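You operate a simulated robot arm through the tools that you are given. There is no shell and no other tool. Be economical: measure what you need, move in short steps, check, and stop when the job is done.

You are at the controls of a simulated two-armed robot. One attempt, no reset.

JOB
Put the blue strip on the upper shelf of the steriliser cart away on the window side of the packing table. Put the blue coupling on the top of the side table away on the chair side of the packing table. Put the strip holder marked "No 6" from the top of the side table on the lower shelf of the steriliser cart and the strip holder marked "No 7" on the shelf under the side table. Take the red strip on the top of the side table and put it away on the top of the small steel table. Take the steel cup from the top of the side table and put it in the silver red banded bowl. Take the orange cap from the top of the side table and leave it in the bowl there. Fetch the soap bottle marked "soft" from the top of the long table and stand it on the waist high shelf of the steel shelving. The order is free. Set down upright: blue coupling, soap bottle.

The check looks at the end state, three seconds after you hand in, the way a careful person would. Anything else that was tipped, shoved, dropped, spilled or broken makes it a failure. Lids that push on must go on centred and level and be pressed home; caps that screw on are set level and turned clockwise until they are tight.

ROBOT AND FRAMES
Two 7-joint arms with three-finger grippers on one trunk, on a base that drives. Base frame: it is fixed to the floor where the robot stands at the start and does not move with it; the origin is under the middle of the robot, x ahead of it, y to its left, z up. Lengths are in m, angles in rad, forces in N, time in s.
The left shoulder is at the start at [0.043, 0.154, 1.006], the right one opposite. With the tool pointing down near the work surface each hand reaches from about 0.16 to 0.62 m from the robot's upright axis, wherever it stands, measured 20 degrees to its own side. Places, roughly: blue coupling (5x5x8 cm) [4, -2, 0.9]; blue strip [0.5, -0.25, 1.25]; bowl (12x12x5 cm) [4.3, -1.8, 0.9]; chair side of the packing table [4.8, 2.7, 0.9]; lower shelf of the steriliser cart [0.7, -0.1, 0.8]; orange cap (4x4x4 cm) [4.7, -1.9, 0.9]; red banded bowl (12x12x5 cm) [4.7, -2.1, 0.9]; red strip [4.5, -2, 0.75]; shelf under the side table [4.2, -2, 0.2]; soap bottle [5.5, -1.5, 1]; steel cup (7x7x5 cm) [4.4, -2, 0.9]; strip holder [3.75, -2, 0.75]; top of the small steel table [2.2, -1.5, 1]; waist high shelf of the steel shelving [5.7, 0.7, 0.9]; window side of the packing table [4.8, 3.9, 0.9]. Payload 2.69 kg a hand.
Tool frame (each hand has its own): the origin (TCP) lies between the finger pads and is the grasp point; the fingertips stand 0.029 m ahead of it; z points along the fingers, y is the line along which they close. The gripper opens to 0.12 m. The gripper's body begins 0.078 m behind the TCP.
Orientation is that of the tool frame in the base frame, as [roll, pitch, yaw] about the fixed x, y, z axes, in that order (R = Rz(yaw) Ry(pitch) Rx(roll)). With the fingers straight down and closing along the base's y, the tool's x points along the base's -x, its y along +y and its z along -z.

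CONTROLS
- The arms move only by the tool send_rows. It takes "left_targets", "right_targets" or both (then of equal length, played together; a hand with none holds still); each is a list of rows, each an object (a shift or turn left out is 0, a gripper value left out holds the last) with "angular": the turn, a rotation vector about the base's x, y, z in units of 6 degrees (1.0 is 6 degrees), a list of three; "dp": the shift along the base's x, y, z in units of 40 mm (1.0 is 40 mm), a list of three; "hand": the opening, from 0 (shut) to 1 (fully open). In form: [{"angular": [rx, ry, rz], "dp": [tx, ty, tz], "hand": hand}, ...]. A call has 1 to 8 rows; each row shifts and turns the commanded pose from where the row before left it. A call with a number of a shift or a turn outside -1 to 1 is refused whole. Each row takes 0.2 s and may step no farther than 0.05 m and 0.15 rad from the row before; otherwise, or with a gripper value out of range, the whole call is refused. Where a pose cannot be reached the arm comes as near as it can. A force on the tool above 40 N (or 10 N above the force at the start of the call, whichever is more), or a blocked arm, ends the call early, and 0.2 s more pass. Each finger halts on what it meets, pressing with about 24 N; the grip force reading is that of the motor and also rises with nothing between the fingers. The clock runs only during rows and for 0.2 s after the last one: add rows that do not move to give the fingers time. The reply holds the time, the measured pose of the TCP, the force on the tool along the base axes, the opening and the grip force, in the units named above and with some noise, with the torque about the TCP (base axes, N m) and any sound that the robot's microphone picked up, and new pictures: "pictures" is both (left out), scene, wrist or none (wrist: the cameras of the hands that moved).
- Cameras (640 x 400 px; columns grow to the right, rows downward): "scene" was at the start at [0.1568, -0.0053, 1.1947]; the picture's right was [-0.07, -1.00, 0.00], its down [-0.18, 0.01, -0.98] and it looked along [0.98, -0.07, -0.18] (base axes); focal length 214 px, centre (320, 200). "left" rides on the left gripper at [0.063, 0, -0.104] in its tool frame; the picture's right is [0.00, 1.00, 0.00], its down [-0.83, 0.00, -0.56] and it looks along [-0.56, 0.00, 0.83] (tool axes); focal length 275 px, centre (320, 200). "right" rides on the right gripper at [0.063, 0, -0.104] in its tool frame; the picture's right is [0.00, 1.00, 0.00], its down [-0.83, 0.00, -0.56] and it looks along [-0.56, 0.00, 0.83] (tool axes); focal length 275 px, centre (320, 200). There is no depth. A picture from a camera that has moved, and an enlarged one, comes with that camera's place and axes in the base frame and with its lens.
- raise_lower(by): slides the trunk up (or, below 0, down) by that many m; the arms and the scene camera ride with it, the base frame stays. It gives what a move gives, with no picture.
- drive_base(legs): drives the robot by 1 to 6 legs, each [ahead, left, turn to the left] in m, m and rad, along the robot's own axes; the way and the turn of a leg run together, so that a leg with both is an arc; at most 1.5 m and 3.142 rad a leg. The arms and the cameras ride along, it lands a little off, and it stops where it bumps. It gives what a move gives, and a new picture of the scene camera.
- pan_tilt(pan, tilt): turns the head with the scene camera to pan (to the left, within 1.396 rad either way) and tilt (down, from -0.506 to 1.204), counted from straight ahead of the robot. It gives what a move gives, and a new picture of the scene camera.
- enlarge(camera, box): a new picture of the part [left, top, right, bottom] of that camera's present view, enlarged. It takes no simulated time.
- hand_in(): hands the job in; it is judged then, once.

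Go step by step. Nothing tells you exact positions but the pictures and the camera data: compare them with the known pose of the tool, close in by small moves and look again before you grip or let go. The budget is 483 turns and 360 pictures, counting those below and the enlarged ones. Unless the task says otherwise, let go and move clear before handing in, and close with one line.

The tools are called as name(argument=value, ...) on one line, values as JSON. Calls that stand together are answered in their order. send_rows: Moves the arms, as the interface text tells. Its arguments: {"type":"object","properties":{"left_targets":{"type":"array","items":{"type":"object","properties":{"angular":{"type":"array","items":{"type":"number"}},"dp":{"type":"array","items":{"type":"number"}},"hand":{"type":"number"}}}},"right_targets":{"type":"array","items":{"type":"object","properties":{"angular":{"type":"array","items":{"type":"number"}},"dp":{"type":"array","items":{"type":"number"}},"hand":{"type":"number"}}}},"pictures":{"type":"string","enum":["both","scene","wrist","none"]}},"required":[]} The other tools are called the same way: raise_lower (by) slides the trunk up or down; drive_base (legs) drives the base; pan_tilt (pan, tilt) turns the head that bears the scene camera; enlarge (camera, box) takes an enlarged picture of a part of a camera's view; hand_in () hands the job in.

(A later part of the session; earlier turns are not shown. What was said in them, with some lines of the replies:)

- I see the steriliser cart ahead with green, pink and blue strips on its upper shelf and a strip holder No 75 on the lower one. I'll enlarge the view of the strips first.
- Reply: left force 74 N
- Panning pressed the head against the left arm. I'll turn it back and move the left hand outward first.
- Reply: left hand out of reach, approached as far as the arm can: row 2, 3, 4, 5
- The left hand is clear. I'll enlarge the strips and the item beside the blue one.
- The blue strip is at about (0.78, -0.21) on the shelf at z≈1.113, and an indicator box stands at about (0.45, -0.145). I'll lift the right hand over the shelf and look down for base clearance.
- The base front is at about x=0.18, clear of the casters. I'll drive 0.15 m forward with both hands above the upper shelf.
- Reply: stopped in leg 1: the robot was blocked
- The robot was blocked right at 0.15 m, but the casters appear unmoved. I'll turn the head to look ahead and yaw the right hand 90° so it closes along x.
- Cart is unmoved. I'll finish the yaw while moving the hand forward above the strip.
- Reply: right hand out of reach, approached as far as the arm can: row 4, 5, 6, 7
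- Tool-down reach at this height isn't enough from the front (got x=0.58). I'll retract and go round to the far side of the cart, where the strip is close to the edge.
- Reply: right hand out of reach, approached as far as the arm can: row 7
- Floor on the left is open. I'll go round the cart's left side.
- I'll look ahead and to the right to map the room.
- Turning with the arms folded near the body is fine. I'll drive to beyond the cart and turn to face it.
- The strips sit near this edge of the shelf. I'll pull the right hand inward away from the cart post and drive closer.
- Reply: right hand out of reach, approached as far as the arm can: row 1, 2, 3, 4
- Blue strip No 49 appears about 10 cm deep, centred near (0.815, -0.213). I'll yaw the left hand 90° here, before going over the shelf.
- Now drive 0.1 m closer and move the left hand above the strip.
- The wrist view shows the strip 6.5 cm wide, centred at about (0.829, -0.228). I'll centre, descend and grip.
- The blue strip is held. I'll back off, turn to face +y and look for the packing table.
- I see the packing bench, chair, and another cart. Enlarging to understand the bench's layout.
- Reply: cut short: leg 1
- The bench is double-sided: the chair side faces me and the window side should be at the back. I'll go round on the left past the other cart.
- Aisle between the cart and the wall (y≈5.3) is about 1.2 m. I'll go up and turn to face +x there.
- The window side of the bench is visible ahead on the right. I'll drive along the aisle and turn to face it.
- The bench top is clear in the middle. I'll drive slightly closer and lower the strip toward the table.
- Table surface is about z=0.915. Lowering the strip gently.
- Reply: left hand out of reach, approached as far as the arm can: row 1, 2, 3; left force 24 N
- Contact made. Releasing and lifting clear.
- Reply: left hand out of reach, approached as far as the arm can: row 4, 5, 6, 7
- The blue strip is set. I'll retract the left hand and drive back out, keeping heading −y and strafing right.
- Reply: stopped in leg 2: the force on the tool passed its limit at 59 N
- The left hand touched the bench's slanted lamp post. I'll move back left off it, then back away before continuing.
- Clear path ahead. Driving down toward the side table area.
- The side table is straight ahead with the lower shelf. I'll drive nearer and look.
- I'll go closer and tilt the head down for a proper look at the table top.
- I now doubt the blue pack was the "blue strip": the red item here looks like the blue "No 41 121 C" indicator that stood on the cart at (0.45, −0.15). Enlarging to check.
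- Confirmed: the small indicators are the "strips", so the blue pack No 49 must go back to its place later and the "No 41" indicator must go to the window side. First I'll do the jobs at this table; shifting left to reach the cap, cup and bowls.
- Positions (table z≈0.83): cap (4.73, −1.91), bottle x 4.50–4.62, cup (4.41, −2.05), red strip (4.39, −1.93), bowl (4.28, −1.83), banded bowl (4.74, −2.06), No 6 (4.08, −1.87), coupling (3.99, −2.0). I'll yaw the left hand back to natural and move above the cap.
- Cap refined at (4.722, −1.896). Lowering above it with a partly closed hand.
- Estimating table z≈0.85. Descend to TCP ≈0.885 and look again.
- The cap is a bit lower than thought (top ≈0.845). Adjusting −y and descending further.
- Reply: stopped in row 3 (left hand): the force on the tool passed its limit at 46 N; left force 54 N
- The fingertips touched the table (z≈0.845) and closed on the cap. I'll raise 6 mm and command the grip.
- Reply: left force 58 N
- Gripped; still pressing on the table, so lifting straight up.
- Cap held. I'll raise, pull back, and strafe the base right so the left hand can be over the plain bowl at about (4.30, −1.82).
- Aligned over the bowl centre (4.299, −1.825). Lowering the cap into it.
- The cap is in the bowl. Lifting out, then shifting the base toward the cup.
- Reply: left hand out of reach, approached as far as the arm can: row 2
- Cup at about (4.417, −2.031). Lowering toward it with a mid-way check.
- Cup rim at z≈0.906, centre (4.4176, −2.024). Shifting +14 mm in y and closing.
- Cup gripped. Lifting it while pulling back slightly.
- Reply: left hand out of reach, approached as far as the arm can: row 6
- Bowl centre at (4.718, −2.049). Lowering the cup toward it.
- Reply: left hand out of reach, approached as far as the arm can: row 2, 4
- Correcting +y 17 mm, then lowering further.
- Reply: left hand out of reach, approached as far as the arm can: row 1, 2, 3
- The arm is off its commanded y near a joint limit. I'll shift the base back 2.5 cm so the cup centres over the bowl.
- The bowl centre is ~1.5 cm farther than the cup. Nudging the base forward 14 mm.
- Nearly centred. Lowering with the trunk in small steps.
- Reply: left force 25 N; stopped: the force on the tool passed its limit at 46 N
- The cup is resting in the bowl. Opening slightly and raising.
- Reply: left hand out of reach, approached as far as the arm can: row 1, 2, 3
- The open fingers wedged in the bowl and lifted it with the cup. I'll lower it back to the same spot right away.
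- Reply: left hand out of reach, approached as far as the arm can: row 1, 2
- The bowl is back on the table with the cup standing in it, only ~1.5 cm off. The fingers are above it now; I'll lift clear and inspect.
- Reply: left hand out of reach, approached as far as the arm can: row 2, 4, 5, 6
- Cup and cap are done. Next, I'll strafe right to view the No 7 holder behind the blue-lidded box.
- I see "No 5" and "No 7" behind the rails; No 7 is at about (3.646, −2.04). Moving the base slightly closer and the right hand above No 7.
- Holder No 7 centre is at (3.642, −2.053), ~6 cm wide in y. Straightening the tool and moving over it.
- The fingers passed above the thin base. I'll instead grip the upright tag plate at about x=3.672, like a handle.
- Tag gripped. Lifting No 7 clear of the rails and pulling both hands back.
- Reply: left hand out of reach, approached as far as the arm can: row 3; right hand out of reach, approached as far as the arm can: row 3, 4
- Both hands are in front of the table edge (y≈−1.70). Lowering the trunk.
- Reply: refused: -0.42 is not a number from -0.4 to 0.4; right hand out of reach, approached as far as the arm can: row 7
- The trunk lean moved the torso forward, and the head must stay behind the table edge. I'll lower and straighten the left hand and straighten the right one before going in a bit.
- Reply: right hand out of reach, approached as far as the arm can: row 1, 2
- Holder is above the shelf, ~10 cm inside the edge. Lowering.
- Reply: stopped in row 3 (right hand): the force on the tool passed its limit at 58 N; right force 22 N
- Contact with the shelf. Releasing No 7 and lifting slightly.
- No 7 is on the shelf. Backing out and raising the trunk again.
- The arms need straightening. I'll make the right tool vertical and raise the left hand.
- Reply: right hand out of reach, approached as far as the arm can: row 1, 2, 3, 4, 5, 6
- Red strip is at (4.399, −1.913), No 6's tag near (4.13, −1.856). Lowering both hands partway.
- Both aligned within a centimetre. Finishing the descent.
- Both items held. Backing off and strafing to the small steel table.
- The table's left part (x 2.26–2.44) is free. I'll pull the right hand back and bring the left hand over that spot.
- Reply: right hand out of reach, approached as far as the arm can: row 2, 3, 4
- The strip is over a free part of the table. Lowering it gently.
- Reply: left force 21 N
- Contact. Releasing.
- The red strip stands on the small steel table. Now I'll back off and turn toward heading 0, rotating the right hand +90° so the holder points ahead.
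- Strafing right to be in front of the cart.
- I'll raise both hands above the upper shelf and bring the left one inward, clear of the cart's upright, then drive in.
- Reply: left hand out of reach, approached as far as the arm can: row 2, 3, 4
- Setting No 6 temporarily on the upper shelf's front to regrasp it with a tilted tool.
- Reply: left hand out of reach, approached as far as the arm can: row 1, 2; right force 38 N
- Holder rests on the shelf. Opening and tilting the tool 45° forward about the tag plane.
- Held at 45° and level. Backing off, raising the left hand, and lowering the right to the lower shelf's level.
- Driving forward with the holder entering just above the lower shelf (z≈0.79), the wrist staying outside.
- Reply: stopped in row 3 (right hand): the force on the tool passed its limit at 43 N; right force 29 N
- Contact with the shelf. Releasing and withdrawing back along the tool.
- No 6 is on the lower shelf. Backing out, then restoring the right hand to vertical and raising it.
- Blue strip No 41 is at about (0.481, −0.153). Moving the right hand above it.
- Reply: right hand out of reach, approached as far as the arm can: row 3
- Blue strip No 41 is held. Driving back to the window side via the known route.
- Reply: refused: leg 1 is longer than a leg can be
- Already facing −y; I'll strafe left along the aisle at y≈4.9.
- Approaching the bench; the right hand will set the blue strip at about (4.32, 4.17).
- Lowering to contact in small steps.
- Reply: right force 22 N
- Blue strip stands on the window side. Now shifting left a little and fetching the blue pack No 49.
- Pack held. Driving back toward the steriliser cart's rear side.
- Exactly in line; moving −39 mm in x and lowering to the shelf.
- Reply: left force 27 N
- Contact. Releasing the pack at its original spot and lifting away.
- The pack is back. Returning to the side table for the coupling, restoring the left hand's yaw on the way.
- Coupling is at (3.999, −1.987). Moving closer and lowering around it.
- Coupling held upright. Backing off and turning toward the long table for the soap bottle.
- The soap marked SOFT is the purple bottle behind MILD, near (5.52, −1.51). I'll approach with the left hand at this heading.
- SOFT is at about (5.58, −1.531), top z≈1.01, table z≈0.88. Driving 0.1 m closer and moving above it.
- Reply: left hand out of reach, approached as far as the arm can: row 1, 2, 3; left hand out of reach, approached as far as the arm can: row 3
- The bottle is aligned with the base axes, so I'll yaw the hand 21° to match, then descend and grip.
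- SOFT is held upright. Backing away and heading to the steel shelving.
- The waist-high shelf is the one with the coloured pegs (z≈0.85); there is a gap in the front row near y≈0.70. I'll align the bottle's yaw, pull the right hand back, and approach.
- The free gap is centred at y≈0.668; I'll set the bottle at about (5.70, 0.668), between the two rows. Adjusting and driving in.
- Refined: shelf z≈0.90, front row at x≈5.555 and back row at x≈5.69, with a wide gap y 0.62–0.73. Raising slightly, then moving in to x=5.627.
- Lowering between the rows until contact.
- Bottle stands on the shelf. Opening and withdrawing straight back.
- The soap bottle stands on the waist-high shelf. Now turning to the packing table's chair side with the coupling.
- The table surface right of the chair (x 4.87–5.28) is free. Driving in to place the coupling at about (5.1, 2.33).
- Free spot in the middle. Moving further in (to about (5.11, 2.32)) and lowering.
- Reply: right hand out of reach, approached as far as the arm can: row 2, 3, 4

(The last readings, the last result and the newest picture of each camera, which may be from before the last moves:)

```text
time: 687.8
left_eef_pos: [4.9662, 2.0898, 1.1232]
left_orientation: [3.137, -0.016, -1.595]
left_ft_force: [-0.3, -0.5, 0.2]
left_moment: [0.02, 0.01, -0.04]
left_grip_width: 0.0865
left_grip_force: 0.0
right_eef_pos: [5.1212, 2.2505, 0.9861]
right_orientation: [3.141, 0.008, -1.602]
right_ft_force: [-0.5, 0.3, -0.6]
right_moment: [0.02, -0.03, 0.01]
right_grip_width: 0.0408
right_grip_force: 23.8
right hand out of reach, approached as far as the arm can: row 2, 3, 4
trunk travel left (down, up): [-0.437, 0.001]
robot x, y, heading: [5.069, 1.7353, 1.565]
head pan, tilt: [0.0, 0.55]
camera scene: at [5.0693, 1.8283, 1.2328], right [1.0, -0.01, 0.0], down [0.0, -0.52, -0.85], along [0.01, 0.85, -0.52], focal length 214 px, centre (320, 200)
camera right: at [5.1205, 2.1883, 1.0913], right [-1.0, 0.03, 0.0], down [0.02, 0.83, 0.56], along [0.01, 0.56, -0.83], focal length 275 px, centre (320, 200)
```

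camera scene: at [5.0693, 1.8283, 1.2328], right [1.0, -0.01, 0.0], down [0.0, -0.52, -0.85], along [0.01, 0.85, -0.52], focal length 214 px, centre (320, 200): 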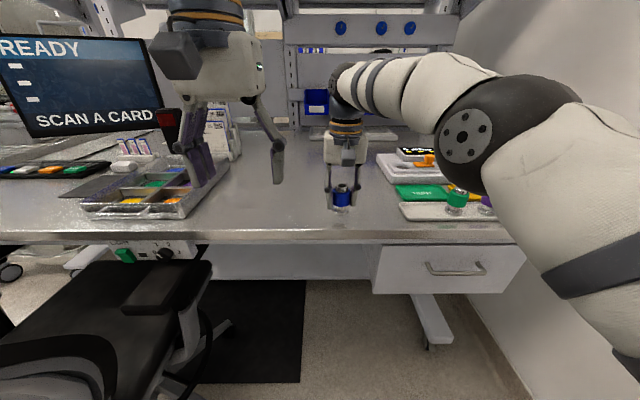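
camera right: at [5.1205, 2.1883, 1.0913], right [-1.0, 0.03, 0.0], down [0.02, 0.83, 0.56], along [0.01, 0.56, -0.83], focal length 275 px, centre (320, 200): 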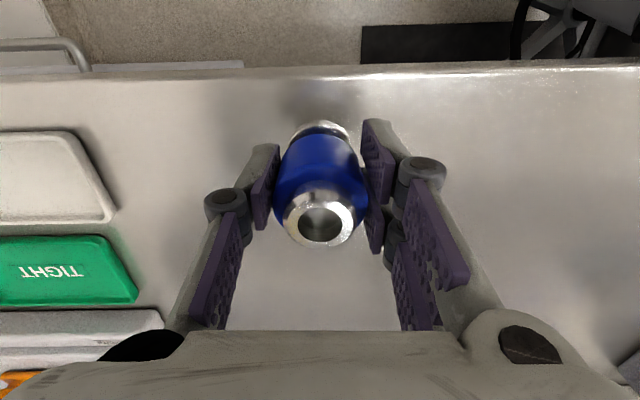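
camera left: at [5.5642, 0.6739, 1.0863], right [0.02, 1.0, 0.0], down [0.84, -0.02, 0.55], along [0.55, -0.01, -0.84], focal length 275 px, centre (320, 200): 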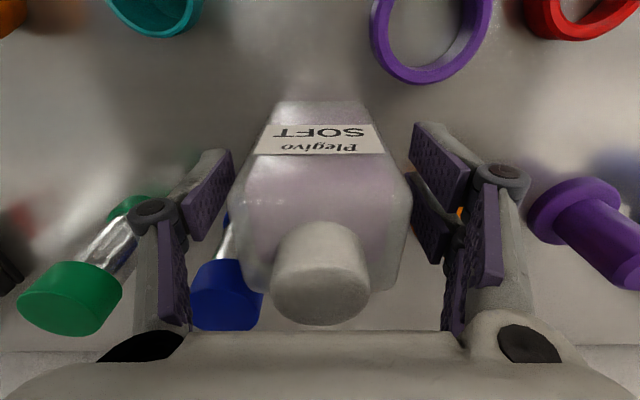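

Only ~3.5 cm inside the edge; driving 7 cm further before lowering.

drive_base(legs=[[0.07, 0, 0]])

send_rows(right_targets=[{"dp": [0, 0, -0.12]}, {"dp": [0, 0, -0.12]}, {"dp": [0, 0, -0.12]}, {}], pictures="wrist")

```text
time: 688.8
left_eef_pos: [4.9669, 2.1606, 1.1233]
left_orientation: [3.139, -0.016, -1.596]
left_ft_force: [-0.1, 0.3, 0.3]
left_moment: [-0.02, 0.01, 0.0]
left_grip_width: 0.0865
left_grip_force: 0.0
right_eef_pos: [5.1234, 2.3212, 0.9871]
right_orientation: [3.141, 0.006, -1.604]
right_ft_force: [0.0, 0.6, -2.2]
right_moment: [-0.03, 0.01, -0.03]
right_grip_width: 0.0407
right_grip_force: 23.8
trunk travel left (down, up): [-0.437, 0.001]
robot x, y, heading: [5.0678, 1.8081, 1.562]
head pan, tilt: [0.0, 0.55]
camera scene: at [5.07, 1.8989, 1.2328], right [1.0, -0.01, 0.0], down [0.0, -0.52, -0.85], along [0.01, 0.85, -0.52], focal length 214 px, centre (320, 200)
```

scene: 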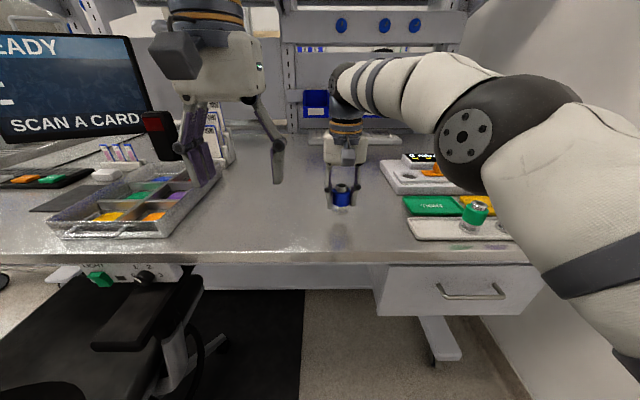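

```text
time: 689.8
left_eef_pos: [4.9676, 2.1598, 1.1238]
left_orientation: [3.139, -0.017, -1.594]
left_ft_force: [0.4, 0.9, -0.1]
left_moment: [0.0, 0.03, -0.02]
left_grip_width: 0.0863
left_grip_force: 0.0
right_eef_pos: [5.124, 2.3214, 0.9725]
right_orientation: [-3.141, 0.009, -1.603]
right_ft_force: [-0.4, 0.4, -1.7]
right_moment: [0.0, 0.0, -0.01]
right_grip_width: 0.0409
right_grip_force: 23.8
trunk travel left (down, up): [-0.437, 0.001]
robot x, y, heading: [5.0681, 1.8047, 1.563]
head pan, tilt: [0.0, 0.55]
camera right: at [5.1217, 2.2579, 1.0776], right [-1.0, 0.03, 0.0], down [0.02, 0.83, 0.56], along [0.02, 0.56, -0.83], focal length 275 px, centre (320, 200)
```

right: 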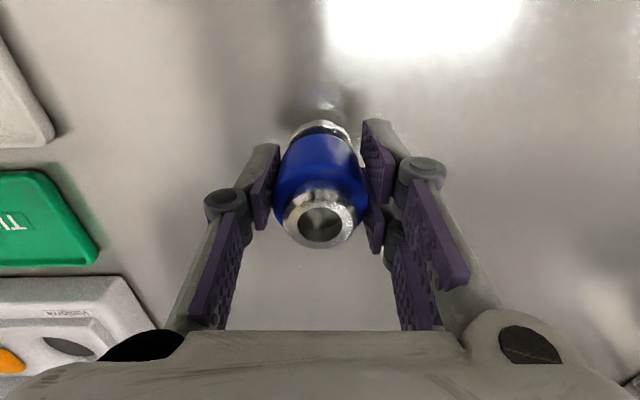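

send_rows(right_targets=[{"dp": [0, 0, -0.1]}, {"dp": [0, 0, -0.1]}, {"dp": [0, 0, -0.1]}, {}], pictures="none")

```text
time: 690.8
left_eef_pos: [4.9671, 2.1593, 1.1228]
left_orientation: [3.138, -0.016, -1.595]
left_ft_force: [0.4, -0.1, 0.3]
left_moment: [-0.01, 0.0, -0.01]
left_grip_width: 0.0863
left_grip_force: 0.0
right_eef_pos: [5.1236, 2.3217, 0.9612]
right_orientation: [3.14, 0.009, -1.605]
right_ft_force: [-0.4, -0.7, 0.1]
right_moment: [0.03, 0.01, 0.02]
right_grip_width: 0.0407
right_grip_force: 24.1
trunk travel left (down, up): [-0.437, 0.001]
robot x, y, heading: [5.0713, 1.8054, 1.565]
head pan, tilt: [0.0, 0.55]
```

send_rows(right_targets=[{"dp": [0, 0, -0.08]}, {"dp": [0, 0, -0.08]}, {}], pictures="none")

```text
time: 691.6
left_eef_pos: [4.9669, 2.1579, 1.1245]
left_orientation: [3.139, -0.013, -1.595]
left_ft_force: [0.1, -0.8, 0.6]
left_moment: [0.01, 0.0, 0.0]
left_grip_width: 0.0866
left_grip_force: 0.1
right_eef_pos: [5.123, 2.3204, 0.9556]
right_orientation: [3.14, 0.012, -1.603]
right_ft_force: [-3.6, 3.7, 18.5]
right_moment: [0.24, 0.06, 0.03]
right_grip_width: 0.0411
right_grip_force: 24.2
trunk travel left (down, up): [-0.437, 0.001]
robot x, y, heading: [5.0725, 1.8085, 1.564]
head pan, tilt: [0.0, 0.55]
```

Contact. Releasing the coupling and lifting away.

send_rows(right_targets=[{"dp": [0, 0, 0.05], "hand": 0.55}, {"hand": 0.6}, {}, {"dp": [0, 0, 0.6]}, {"dp": [0, 0, 0.9]}, {"dp": [0, 0, 1]}, {"dp": [0, -0.5, 0.8]}, {}], pictures="both")

```text
time: 693.4
left_eef_pos: [4.9673, 2.1596, 1.1233]
left_orientation: [3.138, -0.014, -1.596]
left_ft_force: [0.1, -0.2, -0.1]
left_moment: [0.0, -0.03, 0.01]
left_grip_width: 0.0863
left_grip_force: 0.0
right_eef_pos: [5.1287, 2.2958, 1.0769]
right_orientation: [-3.141, 0.006, -1.604]
right_ft_force: [-0.4, -0.8, -0.3]
right_moment: [-0.01, 0.0, -0.01]
right_grip_width: 0.0723
right_grip_force: 0.1
right hand out of reach, approached as far as the arm can: row 6, 7
trunk travel left (down, up): [-0.437, 0.001]
robot x, y, heading: [5.069, 1.8029, 1.562]
head pan, tilt: [0.0, 0.55]
camera scene: at [5.0701, 1.8985, 1.2327], right [1.0, -0.01, 0.0], down [0.0, -0.52, -0.85], along [0.01, 0.85, -0.52], focal length 214 px, centre (320, 200)
camera right: at [5.1274, 2.2324, 1.1827], right [-1.0, 0.03, 0.0], down [0.02, 0.83, 0.56], along [0.02, 0.56, -0.83], focal length 275 px, centre (320, 200)
```

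scene: 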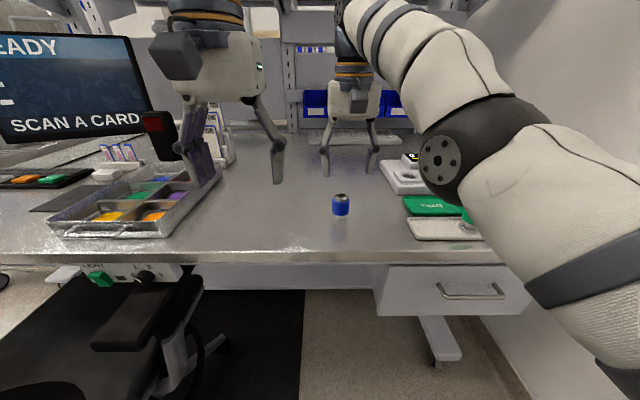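
right: 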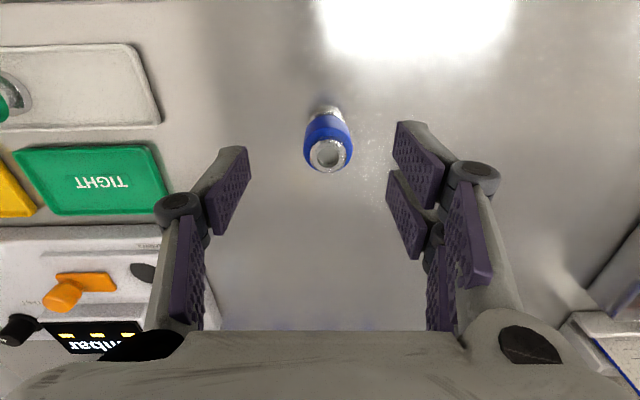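

The coupling stands upright on the chair side. Moving clear before handing in.

drive_base(legs=[[-0.6, 0, 0]])

```text
time: 696.9
left_eef_pos: [4.962, 1.5492, 1.1233]
left_orientation: [3.138, -0.016, -1.595]
left_ft_force: [-0.2, -0.3, -0.7]
left_moment: [0.01, 0.01, -0.02]
left_grip_width: 0.0861
left_grip_force: 0.1
right_eef_pos: [5.1245, 1.6857, 1.078]
right_orientation: [3.141, 0.008, -1.602]
right_ft_force: [0.4, -0.2, -0.2]
right_moment: [0.03, -0.02, -0.01]
right_grip_width: 0.0719
right_grip_force: 0.1
trunk travel left (down, up): [-0.437, 0.001]
robot x, y, heading: [5.0669, 1.1956, 1.564]
head pan, tilt: [0.0, 0.55]
camera scene: at [5.0649, 1.2885, 1.2328], right [1.0, -0.01, 0.0], down [0.0, -0.52, -0.85], along [0.01, 0.85, -0.52], focal length 214 px, centre (320, 200)
```

scene: 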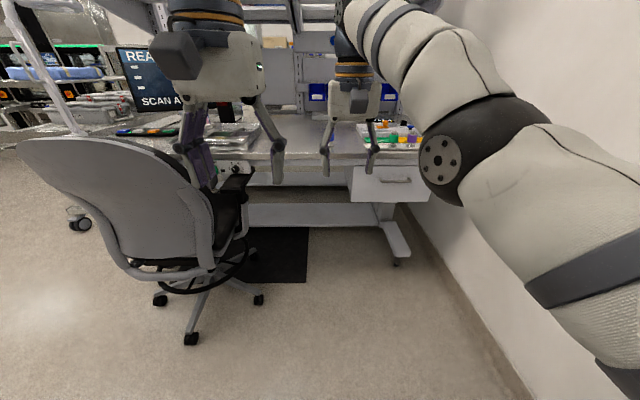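

All the items are placed, both hands are empty and the robot stands clear. Handing in now.

hand_in()

```text
The job is handed in.
```

I placed every item where the job asked and handed it in; I don't know the verdict. Three things went off plan: I first moved the wrong blue item, pack No 49, to the packing table and put it back on its shelf. I also lifted the red banded bowl by accident and set it down about 1.5 cm off. And the left hand bumped the packing table's lamp post once, with no visible effect.
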